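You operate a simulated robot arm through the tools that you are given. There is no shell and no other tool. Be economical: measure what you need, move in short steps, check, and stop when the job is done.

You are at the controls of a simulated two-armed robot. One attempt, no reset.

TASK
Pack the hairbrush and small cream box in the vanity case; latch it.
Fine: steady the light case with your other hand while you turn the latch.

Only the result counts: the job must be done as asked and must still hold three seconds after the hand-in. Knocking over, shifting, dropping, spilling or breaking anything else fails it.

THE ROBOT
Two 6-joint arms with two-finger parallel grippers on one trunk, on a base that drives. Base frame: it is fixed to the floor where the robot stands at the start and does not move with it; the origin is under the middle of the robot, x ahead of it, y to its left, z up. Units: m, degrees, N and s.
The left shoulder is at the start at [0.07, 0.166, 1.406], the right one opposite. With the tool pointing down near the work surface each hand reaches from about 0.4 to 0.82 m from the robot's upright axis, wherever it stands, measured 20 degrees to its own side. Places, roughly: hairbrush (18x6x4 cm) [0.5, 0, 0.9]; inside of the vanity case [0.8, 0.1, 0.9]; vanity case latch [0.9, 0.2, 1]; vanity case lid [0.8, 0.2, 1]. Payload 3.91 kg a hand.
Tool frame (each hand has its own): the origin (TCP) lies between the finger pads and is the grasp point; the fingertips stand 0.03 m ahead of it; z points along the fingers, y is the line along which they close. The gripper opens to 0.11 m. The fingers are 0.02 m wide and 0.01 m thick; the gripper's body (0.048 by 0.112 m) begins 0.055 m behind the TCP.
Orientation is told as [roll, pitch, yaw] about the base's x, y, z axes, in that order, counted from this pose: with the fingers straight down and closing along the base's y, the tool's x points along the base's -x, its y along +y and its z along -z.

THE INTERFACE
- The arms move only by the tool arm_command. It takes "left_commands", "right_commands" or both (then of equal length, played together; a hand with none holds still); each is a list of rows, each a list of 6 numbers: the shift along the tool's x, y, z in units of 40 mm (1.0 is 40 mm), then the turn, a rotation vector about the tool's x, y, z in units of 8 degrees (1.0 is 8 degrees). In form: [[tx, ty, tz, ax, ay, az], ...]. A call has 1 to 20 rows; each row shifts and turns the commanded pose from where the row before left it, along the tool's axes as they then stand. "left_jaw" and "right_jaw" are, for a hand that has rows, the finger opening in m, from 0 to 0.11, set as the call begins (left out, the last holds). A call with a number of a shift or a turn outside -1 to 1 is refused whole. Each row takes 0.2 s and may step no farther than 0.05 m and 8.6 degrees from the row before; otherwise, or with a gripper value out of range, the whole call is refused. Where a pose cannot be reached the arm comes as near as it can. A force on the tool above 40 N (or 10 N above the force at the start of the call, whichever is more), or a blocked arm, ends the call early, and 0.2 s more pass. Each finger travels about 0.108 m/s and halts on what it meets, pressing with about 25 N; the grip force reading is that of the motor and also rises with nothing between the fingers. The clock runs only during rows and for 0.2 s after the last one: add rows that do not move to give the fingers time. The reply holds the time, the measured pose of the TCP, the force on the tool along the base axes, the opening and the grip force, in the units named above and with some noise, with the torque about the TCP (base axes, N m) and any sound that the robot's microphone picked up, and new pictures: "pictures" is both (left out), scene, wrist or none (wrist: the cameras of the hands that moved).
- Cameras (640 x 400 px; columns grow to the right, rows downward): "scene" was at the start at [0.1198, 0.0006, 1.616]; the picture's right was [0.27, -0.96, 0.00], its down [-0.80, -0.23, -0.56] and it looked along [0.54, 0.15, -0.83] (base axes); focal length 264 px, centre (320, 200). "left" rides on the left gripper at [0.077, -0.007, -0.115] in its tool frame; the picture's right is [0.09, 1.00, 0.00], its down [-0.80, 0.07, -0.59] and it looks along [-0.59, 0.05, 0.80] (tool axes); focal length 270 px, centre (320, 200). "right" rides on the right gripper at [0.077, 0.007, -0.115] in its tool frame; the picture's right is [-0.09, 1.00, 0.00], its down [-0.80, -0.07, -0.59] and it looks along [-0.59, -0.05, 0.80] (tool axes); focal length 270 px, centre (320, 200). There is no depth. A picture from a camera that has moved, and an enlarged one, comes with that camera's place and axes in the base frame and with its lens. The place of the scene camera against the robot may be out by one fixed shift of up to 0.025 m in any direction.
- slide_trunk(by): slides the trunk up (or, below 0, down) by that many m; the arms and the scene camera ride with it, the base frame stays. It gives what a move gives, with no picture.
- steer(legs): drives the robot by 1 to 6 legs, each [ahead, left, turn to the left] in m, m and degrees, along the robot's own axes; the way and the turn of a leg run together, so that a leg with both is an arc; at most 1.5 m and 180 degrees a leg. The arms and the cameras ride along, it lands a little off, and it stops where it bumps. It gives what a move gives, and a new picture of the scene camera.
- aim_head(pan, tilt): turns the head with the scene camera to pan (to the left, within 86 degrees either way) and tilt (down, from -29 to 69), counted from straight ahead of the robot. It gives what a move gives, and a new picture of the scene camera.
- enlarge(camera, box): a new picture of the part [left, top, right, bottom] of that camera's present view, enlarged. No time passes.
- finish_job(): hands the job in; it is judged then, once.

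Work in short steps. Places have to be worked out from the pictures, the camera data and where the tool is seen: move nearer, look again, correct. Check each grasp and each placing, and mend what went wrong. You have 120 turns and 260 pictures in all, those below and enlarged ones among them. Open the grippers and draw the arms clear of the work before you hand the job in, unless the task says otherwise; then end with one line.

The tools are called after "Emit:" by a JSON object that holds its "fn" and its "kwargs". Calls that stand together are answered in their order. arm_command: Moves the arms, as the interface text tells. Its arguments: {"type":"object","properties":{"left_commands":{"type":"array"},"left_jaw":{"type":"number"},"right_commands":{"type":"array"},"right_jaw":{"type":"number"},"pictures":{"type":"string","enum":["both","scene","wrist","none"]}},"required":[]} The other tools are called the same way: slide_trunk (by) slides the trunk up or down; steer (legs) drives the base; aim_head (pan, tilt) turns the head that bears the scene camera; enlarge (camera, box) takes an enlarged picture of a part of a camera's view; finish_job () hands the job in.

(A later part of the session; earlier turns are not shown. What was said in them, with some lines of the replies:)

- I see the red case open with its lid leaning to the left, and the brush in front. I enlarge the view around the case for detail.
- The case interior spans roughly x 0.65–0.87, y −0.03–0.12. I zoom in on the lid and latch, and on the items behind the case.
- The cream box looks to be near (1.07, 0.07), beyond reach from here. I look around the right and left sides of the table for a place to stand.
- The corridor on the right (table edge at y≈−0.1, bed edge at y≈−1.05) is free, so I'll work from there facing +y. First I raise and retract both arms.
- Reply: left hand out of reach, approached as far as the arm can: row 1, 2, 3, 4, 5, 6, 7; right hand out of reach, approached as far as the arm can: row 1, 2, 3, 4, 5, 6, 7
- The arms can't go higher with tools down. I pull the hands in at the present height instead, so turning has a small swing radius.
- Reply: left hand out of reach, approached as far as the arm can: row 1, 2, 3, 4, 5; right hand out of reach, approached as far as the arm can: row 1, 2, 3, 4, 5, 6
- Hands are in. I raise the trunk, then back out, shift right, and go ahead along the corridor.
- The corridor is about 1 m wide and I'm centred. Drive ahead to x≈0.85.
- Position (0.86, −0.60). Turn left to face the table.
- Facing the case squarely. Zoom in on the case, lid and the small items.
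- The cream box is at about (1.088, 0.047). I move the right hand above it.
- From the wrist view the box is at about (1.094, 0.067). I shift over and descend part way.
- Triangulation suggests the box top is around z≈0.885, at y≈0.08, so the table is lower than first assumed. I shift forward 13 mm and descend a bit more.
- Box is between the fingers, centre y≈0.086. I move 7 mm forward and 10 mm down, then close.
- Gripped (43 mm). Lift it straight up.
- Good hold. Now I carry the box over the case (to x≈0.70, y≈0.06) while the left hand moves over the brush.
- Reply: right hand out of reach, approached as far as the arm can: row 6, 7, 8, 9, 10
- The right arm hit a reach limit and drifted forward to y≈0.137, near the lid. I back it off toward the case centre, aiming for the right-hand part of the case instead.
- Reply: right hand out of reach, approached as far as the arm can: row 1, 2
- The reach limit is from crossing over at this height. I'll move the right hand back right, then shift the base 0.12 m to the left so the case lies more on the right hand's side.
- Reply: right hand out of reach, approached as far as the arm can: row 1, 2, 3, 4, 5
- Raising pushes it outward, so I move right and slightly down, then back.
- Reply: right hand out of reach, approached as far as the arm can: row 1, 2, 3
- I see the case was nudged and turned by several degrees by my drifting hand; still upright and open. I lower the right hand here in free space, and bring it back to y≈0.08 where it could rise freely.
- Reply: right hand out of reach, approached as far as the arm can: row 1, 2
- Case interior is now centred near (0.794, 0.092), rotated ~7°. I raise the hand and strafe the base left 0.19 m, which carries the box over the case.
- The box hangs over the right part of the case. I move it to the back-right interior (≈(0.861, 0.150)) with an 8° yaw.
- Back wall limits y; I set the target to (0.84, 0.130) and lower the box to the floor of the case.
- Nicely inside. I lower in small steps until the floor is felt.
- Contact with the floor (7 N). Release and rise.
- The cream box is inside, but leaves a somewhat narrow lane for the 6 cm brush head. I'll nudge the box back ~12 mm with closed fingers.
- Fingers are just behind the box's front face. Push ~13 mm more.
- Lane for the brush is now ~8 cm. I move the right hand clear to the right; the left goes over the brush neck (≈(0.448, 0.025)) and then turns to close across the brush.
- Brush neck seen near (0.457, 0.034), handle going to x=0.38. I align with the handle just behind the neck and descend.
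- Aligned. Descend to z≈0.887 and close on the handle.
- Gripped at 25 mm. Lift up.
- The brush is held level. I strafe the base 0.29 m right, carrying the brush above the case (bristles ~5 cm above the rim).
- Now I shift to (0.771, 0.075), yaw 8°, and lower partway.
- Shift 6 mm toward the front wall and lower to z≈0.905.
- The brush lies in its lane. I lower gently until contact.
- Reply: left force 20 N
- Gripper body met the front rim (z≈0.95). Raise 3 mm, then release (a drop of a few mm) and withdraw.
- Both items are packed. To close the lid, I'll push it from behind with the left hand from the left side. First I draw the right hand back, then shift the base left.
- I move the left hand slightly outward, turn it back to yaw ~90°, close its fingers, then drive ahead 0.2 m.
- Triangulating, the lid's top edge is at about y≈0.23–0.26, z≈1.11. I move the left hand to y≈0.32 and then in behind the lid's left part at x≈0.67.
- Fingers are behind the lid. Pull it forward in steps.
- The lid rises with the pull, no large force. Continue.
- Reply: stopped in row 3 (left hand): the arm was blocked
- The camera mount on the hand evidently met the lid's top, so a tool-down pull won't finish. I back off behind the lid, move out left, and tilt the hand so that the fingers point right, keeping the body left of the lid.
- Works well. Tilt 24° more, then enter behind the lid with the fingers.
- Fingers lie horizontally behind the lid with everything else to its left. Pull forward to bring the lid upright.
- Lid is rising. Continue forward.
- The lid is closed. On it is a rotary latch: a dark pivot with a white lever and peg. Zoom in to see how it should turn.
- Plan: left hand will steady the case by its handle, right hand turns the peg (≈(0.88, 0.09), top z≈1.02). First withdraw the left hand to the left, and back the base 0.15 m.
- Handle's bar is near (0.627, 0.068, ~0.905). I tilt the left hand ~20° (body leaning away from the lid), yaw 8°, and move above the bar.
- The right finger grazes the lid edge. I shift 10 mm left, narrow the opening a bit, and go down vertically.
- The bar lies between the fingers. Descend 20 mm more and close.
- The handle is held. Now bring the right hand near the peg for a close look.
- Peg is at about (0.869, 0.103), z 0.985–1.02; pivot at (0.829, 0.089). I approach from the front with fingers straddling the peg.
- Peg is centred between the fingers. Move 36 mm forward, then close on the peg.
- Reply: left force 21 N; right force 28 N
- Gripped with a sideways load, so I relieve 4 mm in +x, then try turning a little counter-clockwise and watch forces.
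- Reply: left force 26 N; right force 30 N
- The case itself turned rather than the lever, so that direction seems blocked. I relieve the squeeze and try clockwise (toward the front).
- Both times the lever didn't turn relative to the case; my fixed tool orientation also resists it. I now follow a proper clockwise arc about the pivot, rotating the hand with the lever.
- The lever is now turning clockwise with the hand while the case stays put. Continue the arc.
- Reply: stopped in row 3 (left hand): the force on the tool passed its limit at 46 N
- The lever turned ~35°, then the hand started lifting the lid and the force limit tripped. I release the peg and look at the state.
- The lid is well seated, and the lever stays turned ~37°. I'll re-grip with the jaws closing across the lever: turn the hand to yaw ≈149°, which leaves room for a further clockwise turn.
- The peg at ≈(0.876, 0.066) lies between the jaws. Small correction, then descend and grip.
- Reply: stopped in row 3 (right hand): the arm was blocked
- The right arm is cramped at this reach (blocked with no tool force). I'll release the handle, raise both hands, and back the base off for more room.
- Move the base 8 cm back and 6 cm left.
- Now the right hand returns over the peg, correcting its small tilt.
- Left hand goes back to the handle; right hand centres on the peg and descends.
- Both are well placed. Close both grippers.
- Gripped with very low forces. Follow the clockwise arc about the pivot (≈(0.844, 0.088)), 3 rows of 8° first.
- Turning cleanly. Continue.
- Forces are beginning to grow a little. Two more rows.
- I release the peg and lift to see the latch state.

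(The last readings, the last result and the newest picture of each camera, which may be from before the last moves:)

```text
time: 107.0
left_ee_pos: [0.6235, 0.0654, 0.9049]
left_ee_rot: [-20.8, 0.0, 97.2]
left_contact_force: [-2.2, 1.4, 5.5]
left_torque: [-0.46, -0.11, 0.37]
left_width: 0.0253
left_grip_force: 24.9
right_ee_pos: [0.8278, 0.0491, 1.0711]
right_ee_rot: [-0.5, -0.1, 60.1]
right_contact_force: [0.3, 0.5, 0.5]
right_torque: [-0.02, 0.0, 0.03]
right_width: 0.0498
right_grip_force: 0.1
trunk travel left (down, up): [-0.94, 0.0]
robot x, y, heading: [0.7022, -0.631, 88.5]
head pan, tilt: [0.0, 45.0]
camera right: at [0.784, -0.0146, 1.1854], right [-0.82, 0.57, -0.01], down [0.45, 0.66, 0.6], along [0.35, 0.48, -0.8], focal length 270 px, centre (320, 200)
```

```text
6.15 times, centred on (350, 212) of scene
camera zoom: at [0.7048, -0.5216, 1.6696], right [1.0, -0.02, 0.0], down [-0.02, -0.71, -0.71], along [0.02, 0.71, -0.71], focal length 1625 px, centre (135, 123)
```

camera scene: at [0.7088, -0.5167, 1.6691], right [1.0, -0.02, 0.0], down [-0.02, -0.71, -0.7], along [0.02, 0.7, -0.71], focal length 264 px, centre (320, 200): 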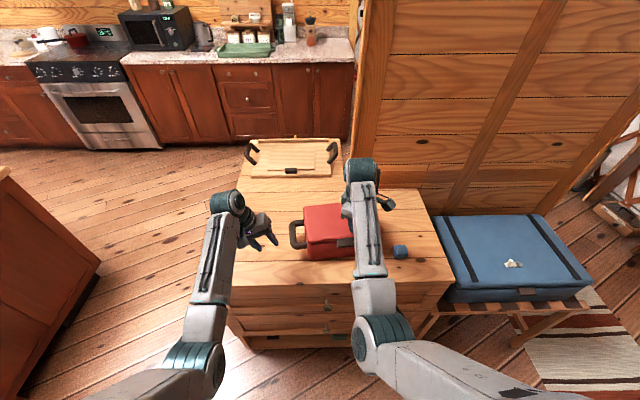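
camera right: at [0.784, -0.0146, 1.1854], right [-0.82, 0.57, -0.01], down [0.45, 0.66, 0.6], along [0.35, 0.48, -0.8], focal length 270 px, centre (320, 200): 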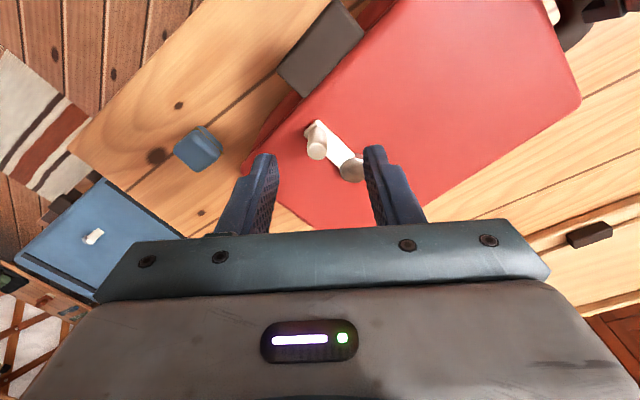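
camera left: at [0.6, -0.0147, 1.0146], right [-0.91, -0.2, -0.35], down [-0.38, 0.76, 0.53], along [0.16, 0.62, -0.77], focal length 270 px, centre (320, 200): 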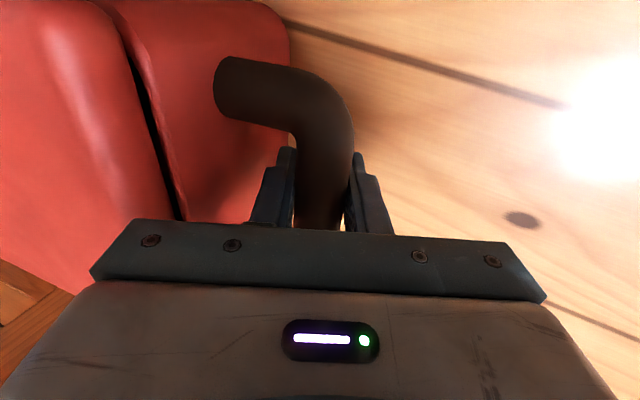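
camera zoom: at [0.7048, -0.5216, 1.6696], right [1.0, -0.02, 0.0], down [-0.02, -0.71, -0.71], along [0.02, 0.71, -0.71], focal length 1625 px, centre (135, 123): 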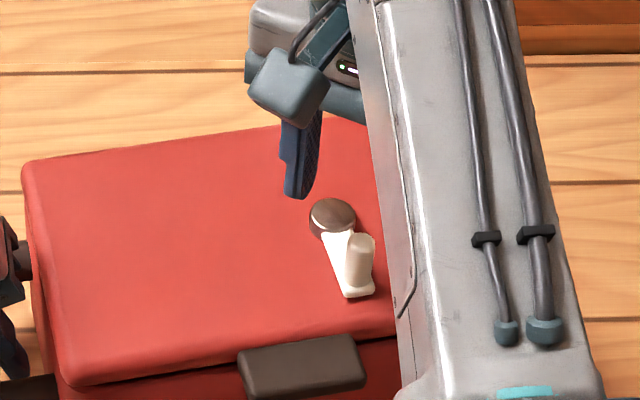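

The lever now stands about 90° from its start, pointing at the front edge. I re-grip the peg to test for an end stop with a small further push, and then a gentle lift test.

Emit:
{"fn": "arm_command", "kwargs": {"right_commands": [[0, -0.12, 0.3, 0, 0, 0], [0, 0, 0.4, 0, 0, 0], [0, 0, 0.4, 0, 0, 0]], "right_jaw": 0.045, "pictures": "none"}}

Emit:
{"fn": "arm_command", "kwargs": {"right_commands": [[0, 0, 0, 0, 0, 0], [0, 0, 0, 0, 0, 0], [0.07, 0.09, 0, 0, 0, 0.5], [0.07, 0.09, 0, 0, 0, 0.5]], "right_jaw": 0.005, "pictures": "wrist"}}

```text
time: 107.8
left_ee_pos: [0.625, 0.0657, 0.9046]
left_ee_rot: [-20.8, 0.0, 97.3]
left_contact_force: [-4.4, 1.8, 5.0]
left_torque: [-0.3, -0.05, 0.39]
left_width: 0.0251
left_grip_force: 25.5
right_ee_pos: [0.8343, 0.0469, 1.0247]
right_ee_rot: [-0.5, -0.2, 60.2]
right_contact_force: [-0.1, 0.5, -0.4]
right_torque: [0.0, 0.0, 0.03]
right_width: 0.0449
right_grip_force: 0.0
trunk travel left (down, up): [-0.94, 0.0]
robot x, y, heading: [0.7017, -0.6335, 88.3]
head pan, tilt: [0.0, 45.0]
```

```text
time: 108.8
left_ee_pos: [0.6228, 0.0661, 0.904]
left_ee_rot: [-20.5, -0.1, 97.2]
left_contact_force: [-16.1, 5.2, 1.0]
left_torque: [-0.34, -0.26, 0.4]
left_width: 0.0247
left_grip_force: 25.5
right_ee_pos: [0.8294, 0.0449, 1.0251]
right_ee_rot: [-0.7, -0.4, 51.9]
right_contact_force: [22.3, -4.1, 9.2]
right_torque: [0.18, -0.48, -0.02]
right_width: 0.0141
right_grip_force: 24.3
trunk travel left (down, up): [-0.94, 0.0]
robot x, y, heading: [0.7022, -0.6335, 88.7]
head pan, tilt: [0.0, 45.0]
camera right: at [0.7752, -0.0115, 1.1402], right [-0.73, 0.68, -0.01], down [0.54, 0.59, 0.6], along [0.42, 0.43, -0.8], focal length 270 px, centre (320, 200)
```

right: 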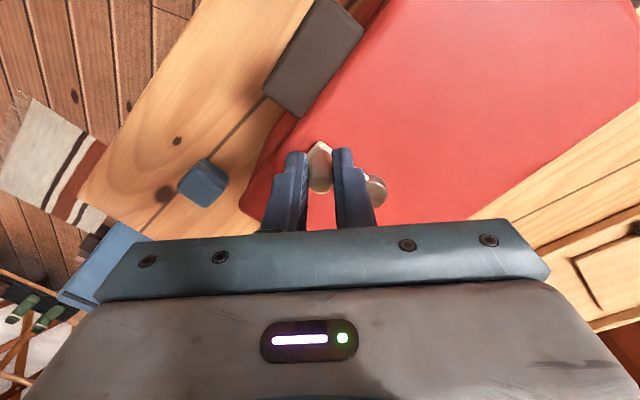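

Clear resistance (22 N) – an end stop at ~90°. Relieve the push and do a gentle 5 mm lift test.

Emit:
{"fn": "arm_command", "kwargs": {"right_commands": [[-0.05, -0.08, 0, 0, 0, 0], [0, 0, -0.06, 0, 0, 0], [0, 0, -0.06, 0, 0, 0]], "pictures": "none"}}

Emit:
{"fn": "enlarge", "kwargs": {"camera": "scene", "box": [280, 180, 400, 265]}}

```text
time: 109.6
left_ee_pos: [0.6253, 0.0664, 0.9043]
left_ee_rot: [-20.7, 0.1, 97.2]
left_contact_force: [-17.8, 2.0, 1.3]
left_torque: [-0.21, -0.27, 0.43]
left_width: 0.0251
left_grip_force: 25.0
right_ee_pos: [0.8297, 0.045, 1.0297]
right_ee_rot: [-0.7, 0.0, 52.2]
right_contact_force: [15.2, -3.2, -0.1]
right_torque: [0.15, -0.91, -0.01]
right_width: 0.0141
right_grip_force: 25.1
trunk travel left (down, up): [-0.94, 0.0]
robot x, y, heading: [0.7021, -0.6328, 88.6]
head pan, tilt: [0.0, 45.0]
```

```text
4.71 times, centred on (340, 222) of scene
camera zoom: at [0.7057, -0.5206, 1.6693], right [1.0, -0.02, 0.0], down [-0.02, -0.71, -0.71], along [0.02, 0.71, -0.71], focal length 1242 px, centre (226, 94)
```

zoom: 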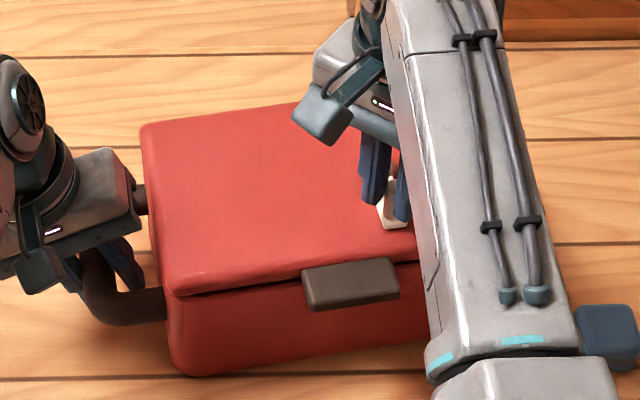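

Inconclusive; lift a further 6 mm.

Emit:
{"fn": "arm_command", "kwargs": {"right_commands": [[0, 0, -0.08, 0, 0, 0], [0, 0, -0.08, 0, 0, 0]], "pictures": "none"}}

Emit:
{"fn": "enlarge", "kwargs": {"camera": "scene", "box": [280, 180, 400, 265]}}

```text
time: 110.2
left_ee_pos: [0.6263, 0.0656, 0.9039]
left_ee_rot: [-20.9, 0.0, 97.1]
left_contact_force: [-7.5, 2.3, -0.6]
left_torque: [-0.57, -0.35, 0.31]
left_width: 0.0247
left_grip_force: 24.8
right_ee_pos: [0.8283, 0.0465, 1.0347]
right_ee_rot: [-0.7, 0.0, 52.3]
right_contact_force: [7.9, -2.3, -4.8]
right_torque: [-0.04, -0.64, 0.03]
right_width: 0.014
right_grip_force: 24.6
trunk travel left (down, up): [-0.94, 0.0]
robot x, y, heading: [0.7057, -0.6374, 88.6]
head pan, tilt: [0.0, 45.0]
```

```text
4.71 times, centred on (340, 222) of scene
camera zoom: at [0.7059, -0.5194, 1.6693], right [1.0, -0.02, 0.0], down [-0.02, -0.71, -0.71], along [0.02, 0.71, -0.71], focal length 1242 px, centre (226, 94)
```

zoom: 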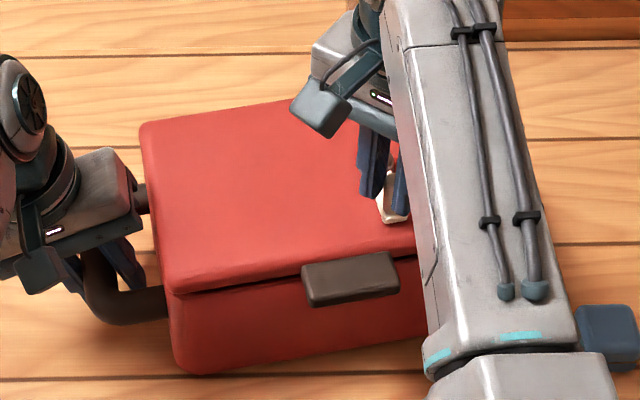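

The case body lifts together with the lid (seam unchanged), so it is latched. Set it down, release the peg and lift clear.

Emit:
{"fn": "arm_command", "kwargs": {"right_commands": [[0, 0, 0.1, 0, 0, 0], [0, 0, 0.1, 0, 0, 0], [0, 0, 0.06, 0, 0, 0]], "pictures": "none"}}

Emit:
{"fn": "arm_command", "kwargs": {"right_commands": [[0, 0, 0, 0, 0, 0], [0, 0, 0, 0, 0, 0], [0, 0, -0.6, 0, 0, 0], [0, 0, -0.6, 0, 0, 0]], "right_jaw": 0.05, "pictures": "wrist"}}

```text
time: 111.0
left_ee_pos: [0.6245, 0.0658, 0.9048]
left_ee_rot: [-20.7, 0.0, 97.2]
left_contact_force: [-10.8, 4.7, -5.4]
left_torque: [0.21, 0.11, 0.52]
left_width: 0.0251
left_grip_force: 24.8
right_ee_pos: [0.8316, 0.0451, 1.026]
right_ee_rot: [-0.6, -0.2, 52.1]
right_contact_force: [13.1, -5.2, 4.9]
right_torque: [-0.2, 0.08, -0.08]
right_width: 0.014
right_grip_force: 24.5
trunk travel left (down, up): [-0.94, 0.0]
robot x, y, heading: [0.7008, -0.635, 88.5]
head pan, tilt: [0.0, 45.0]
```

```text
time: 112.0
left_ee_pos: [0.6244, 0.0659, 0.9035]
left_ee_rot: [-20.8, -0.1, 97.2]
left_contact_force: [1.9, -0.6, 1.2]
left_torque: [-0.66, -0.3, 0.13]
left_width: 0.0248
left_grip_force: 25.1
right_ee_pos: [0.8281, 0.0459, 1.0738]
right_ee_rot: [-0.6, -0.1, 52.3]
right_contact_force: [-0.1, 0.4, -0.9]
right_torque: [0.01, 0.02, 0.0]
right_width: 0.0502
right_grip_force: 0.0
trunk travel left (down, up): [-0.94, 0.0]
robot x, y, heading: [0.705, -0.6346, 88.3]
head pan, tilt: [0.0, 45.0]
camera right: at [0.7756, -0.0109, 1.1888], right [-0.73, 0.68, -0.01], down [0.54, 0.59, 0.6], along [0.41, 0.43, -0.8], focal length 270 px, centre (320, 200)
```

right: 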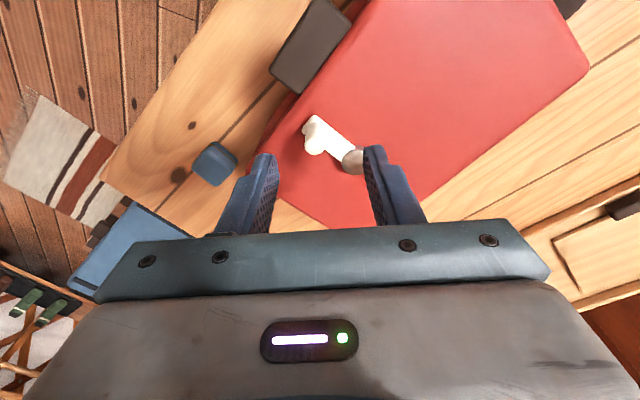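

Lever still at the turned position. Release the handle and lift the left hand away, then back the base off.

Emit:
{"fn": "arm_command", "kwargs": {"left_commands": [[0, 0, 0, 0, 0, 0], [0, 0, 0, 0, 0, 0], [0, -0.15, -0.45, 0, 0, 0], [0, -0.15, -0.45, 0, 0, 0], [0, -0.25, -0.7, 0, 0, 0], [0, 0.3, -0.5, 0, 0, 0]], "left_jaw": 0.046, "pictures": "none"}}

Emit:
{"fn": "steer", "kwargs": {"legs": [[-0.2, 0, 0]]}}

Emit:
{"fn": "enlarge", "kwargs": {"camera": "scene", "box": [260, 150, 460, 275]}}

```text
time: 113.4
left_ee_pos: [0.6049, 0.0627, 0.9887]
left_ee_rot: [-20.9, 0.1, 97.1]
left_contact_force: [0.2, -0.7, 0.1]
left_torque: [0.01, -0.02, 0.03]
left_width: 0.0459
left_grip_force: 0.1
right_ee_pos: [0.8277, 0.0456, 1.0749]
right_ee_rot: [-0.6, -0.1, 52.2]
right_contact_force: [-0.1, 0.7, 0.3]
right_torque: [0.01, -0.03, -0.02]
right_width: 0.0502
right_grip_force: 0.0
trunk travel left (down, up): [-0.94, 0.0]
robot x, y, heading: [0.7009, -0.6342, 88.6]
head pan, tilt: [0.0, 45.0]
```

```text
time: 115.0
left_ee_pos: [0.6016, -0.1326, 0.986]
left_ee_rot: [-20.7, 0.2, 97.2]
left_contact_force: [-0.4, -0.1, -0.3]
left_torque: [0.0, 0.03, -0.01]
left_width: 0.0459
left_grip_force: 0.0
right_ee_pos: [0.8228, -0.1493, 1.0696]
right_ee_rot: [-0.6, 0.1, 52.3]
right_contact_force: [0.9, 0.8, -0.8]
right_torque: [-0.02, 0.01, -0.01]
right_width: 0.0501
right_grip_force: 0.2
trunk travel left (down, up): [-0.94, 0.0]
robot x, y, heading: [0.6965, -0.8323, 88.8]
head pan, tilt: [0.0, 45.0]
camera scene: at [0.701, -0.7143, 1.6689], right [1.0, -0.02, 0.0], down [-0.02, -0.71, -0.7], along [0.02, 0.7, -0.71], focal length 264 px, centre (320, 200)
```

scene: 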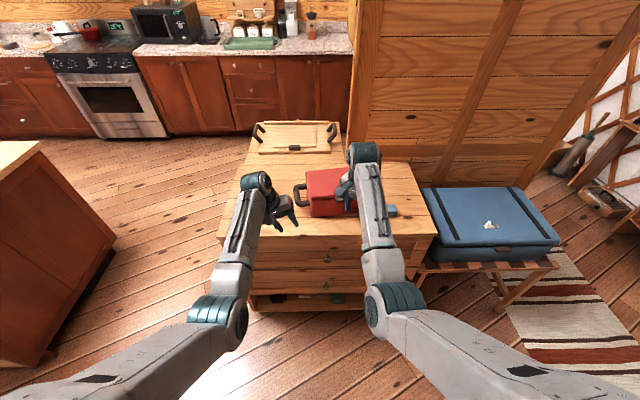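

```text
3.20 times, centred on (360, 212) of scene
camera zoom: at [0.701, -0.7143, 1.6689], right [1.0, -0.02, 0.0], down [-0.02, -0.71, -0.7], along [0.02, 0.7, -0.71], focal length 845 px, centre (192, 160)
```

zoom: 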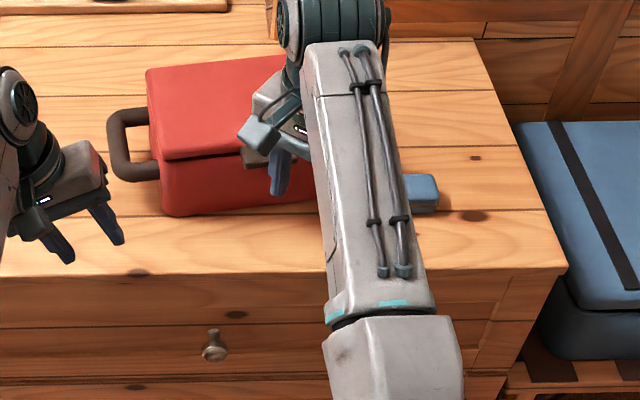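

Both hands are clear. I move the right hand aside for a final view.

Emit:
{"fn": "arm_command", "kwargs": {"right_commands": [[-0.6, -0.75, 0, 0, 0, 0], [-0.6, -0.75, 0, 0, 0, 0], [-0.6, -0.75, 0, 0, 0, 0], [-0.6, -0.75, 0, 0, 0, 0], [-0.6, -0.75, 0, 0, 0, 0]], "pictures": "none"}}

Emit:
{"fn": "enlarge", "kwargs": {"camera": "scene", "box": [280, 150, 420, 240]}}

```text
time: 116.2
left_ee_pos: [0.602, -0.1346, 0.9878]
left_ee_rot: [-20.7, 0.1, 97.3]
left_contact_force: [0.0, -0.4, 0.5]
left_torque: [0.02, 0.03, 0.01]
left_width: 0.0458
left_grip_force: 0.1
right_ee_pos: [1.0189, -0.1484, 1.0747]
right_ee_rot: [-0.5, 0.0, 52.3]
right_contact_force: [-1.4, 1.2, -1.3]
right_torque: [-0.01, 0.03, -0.01]
right_width: 0.0499
right_grip_force: 0.1
trunk travel left (down, up): [-0.94, 0.0]
robot x, y, heading: [0.7002, -0.8302, 88.8]
head pan, tilt: [0.0, 45.0]
```

```text
4.44 times, centred on (350, 195) of scene
camera zoom: at [0.704, -0.7187, 1.6694], right [1.0, -0.02, 0.0], down [-0.02, -0.71, -0.71], along [0.01, 0.71, -0.71], focal length 1173 px, centre (187, 222)
```

zoom: 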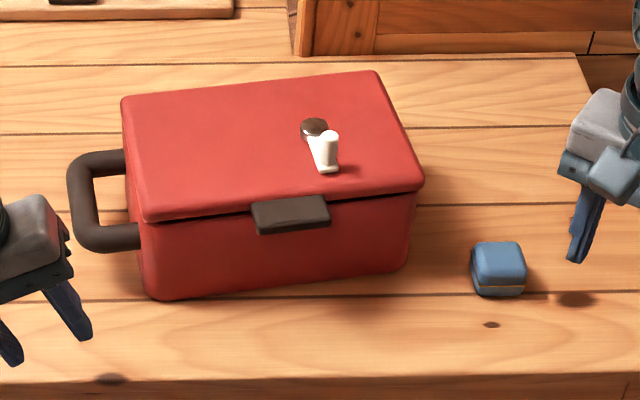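

The case is closed, its lever is turned the full 90°, both hands are clear, and the blue box hasn't moved. Handing in.

Emit:
{"fn": "finish_job", "kwargs": {}}

```text
The job is handed in.
```

The hairbrush and cream box are in the vanity case, the lid is shut, and the latch is turned 90° to its stop. In a gentle lift test the lid and case rose together, so the latch appears to hold. While packing, my hand nudged the case back about 5 cm and turned it about 8°; it stayed upright.
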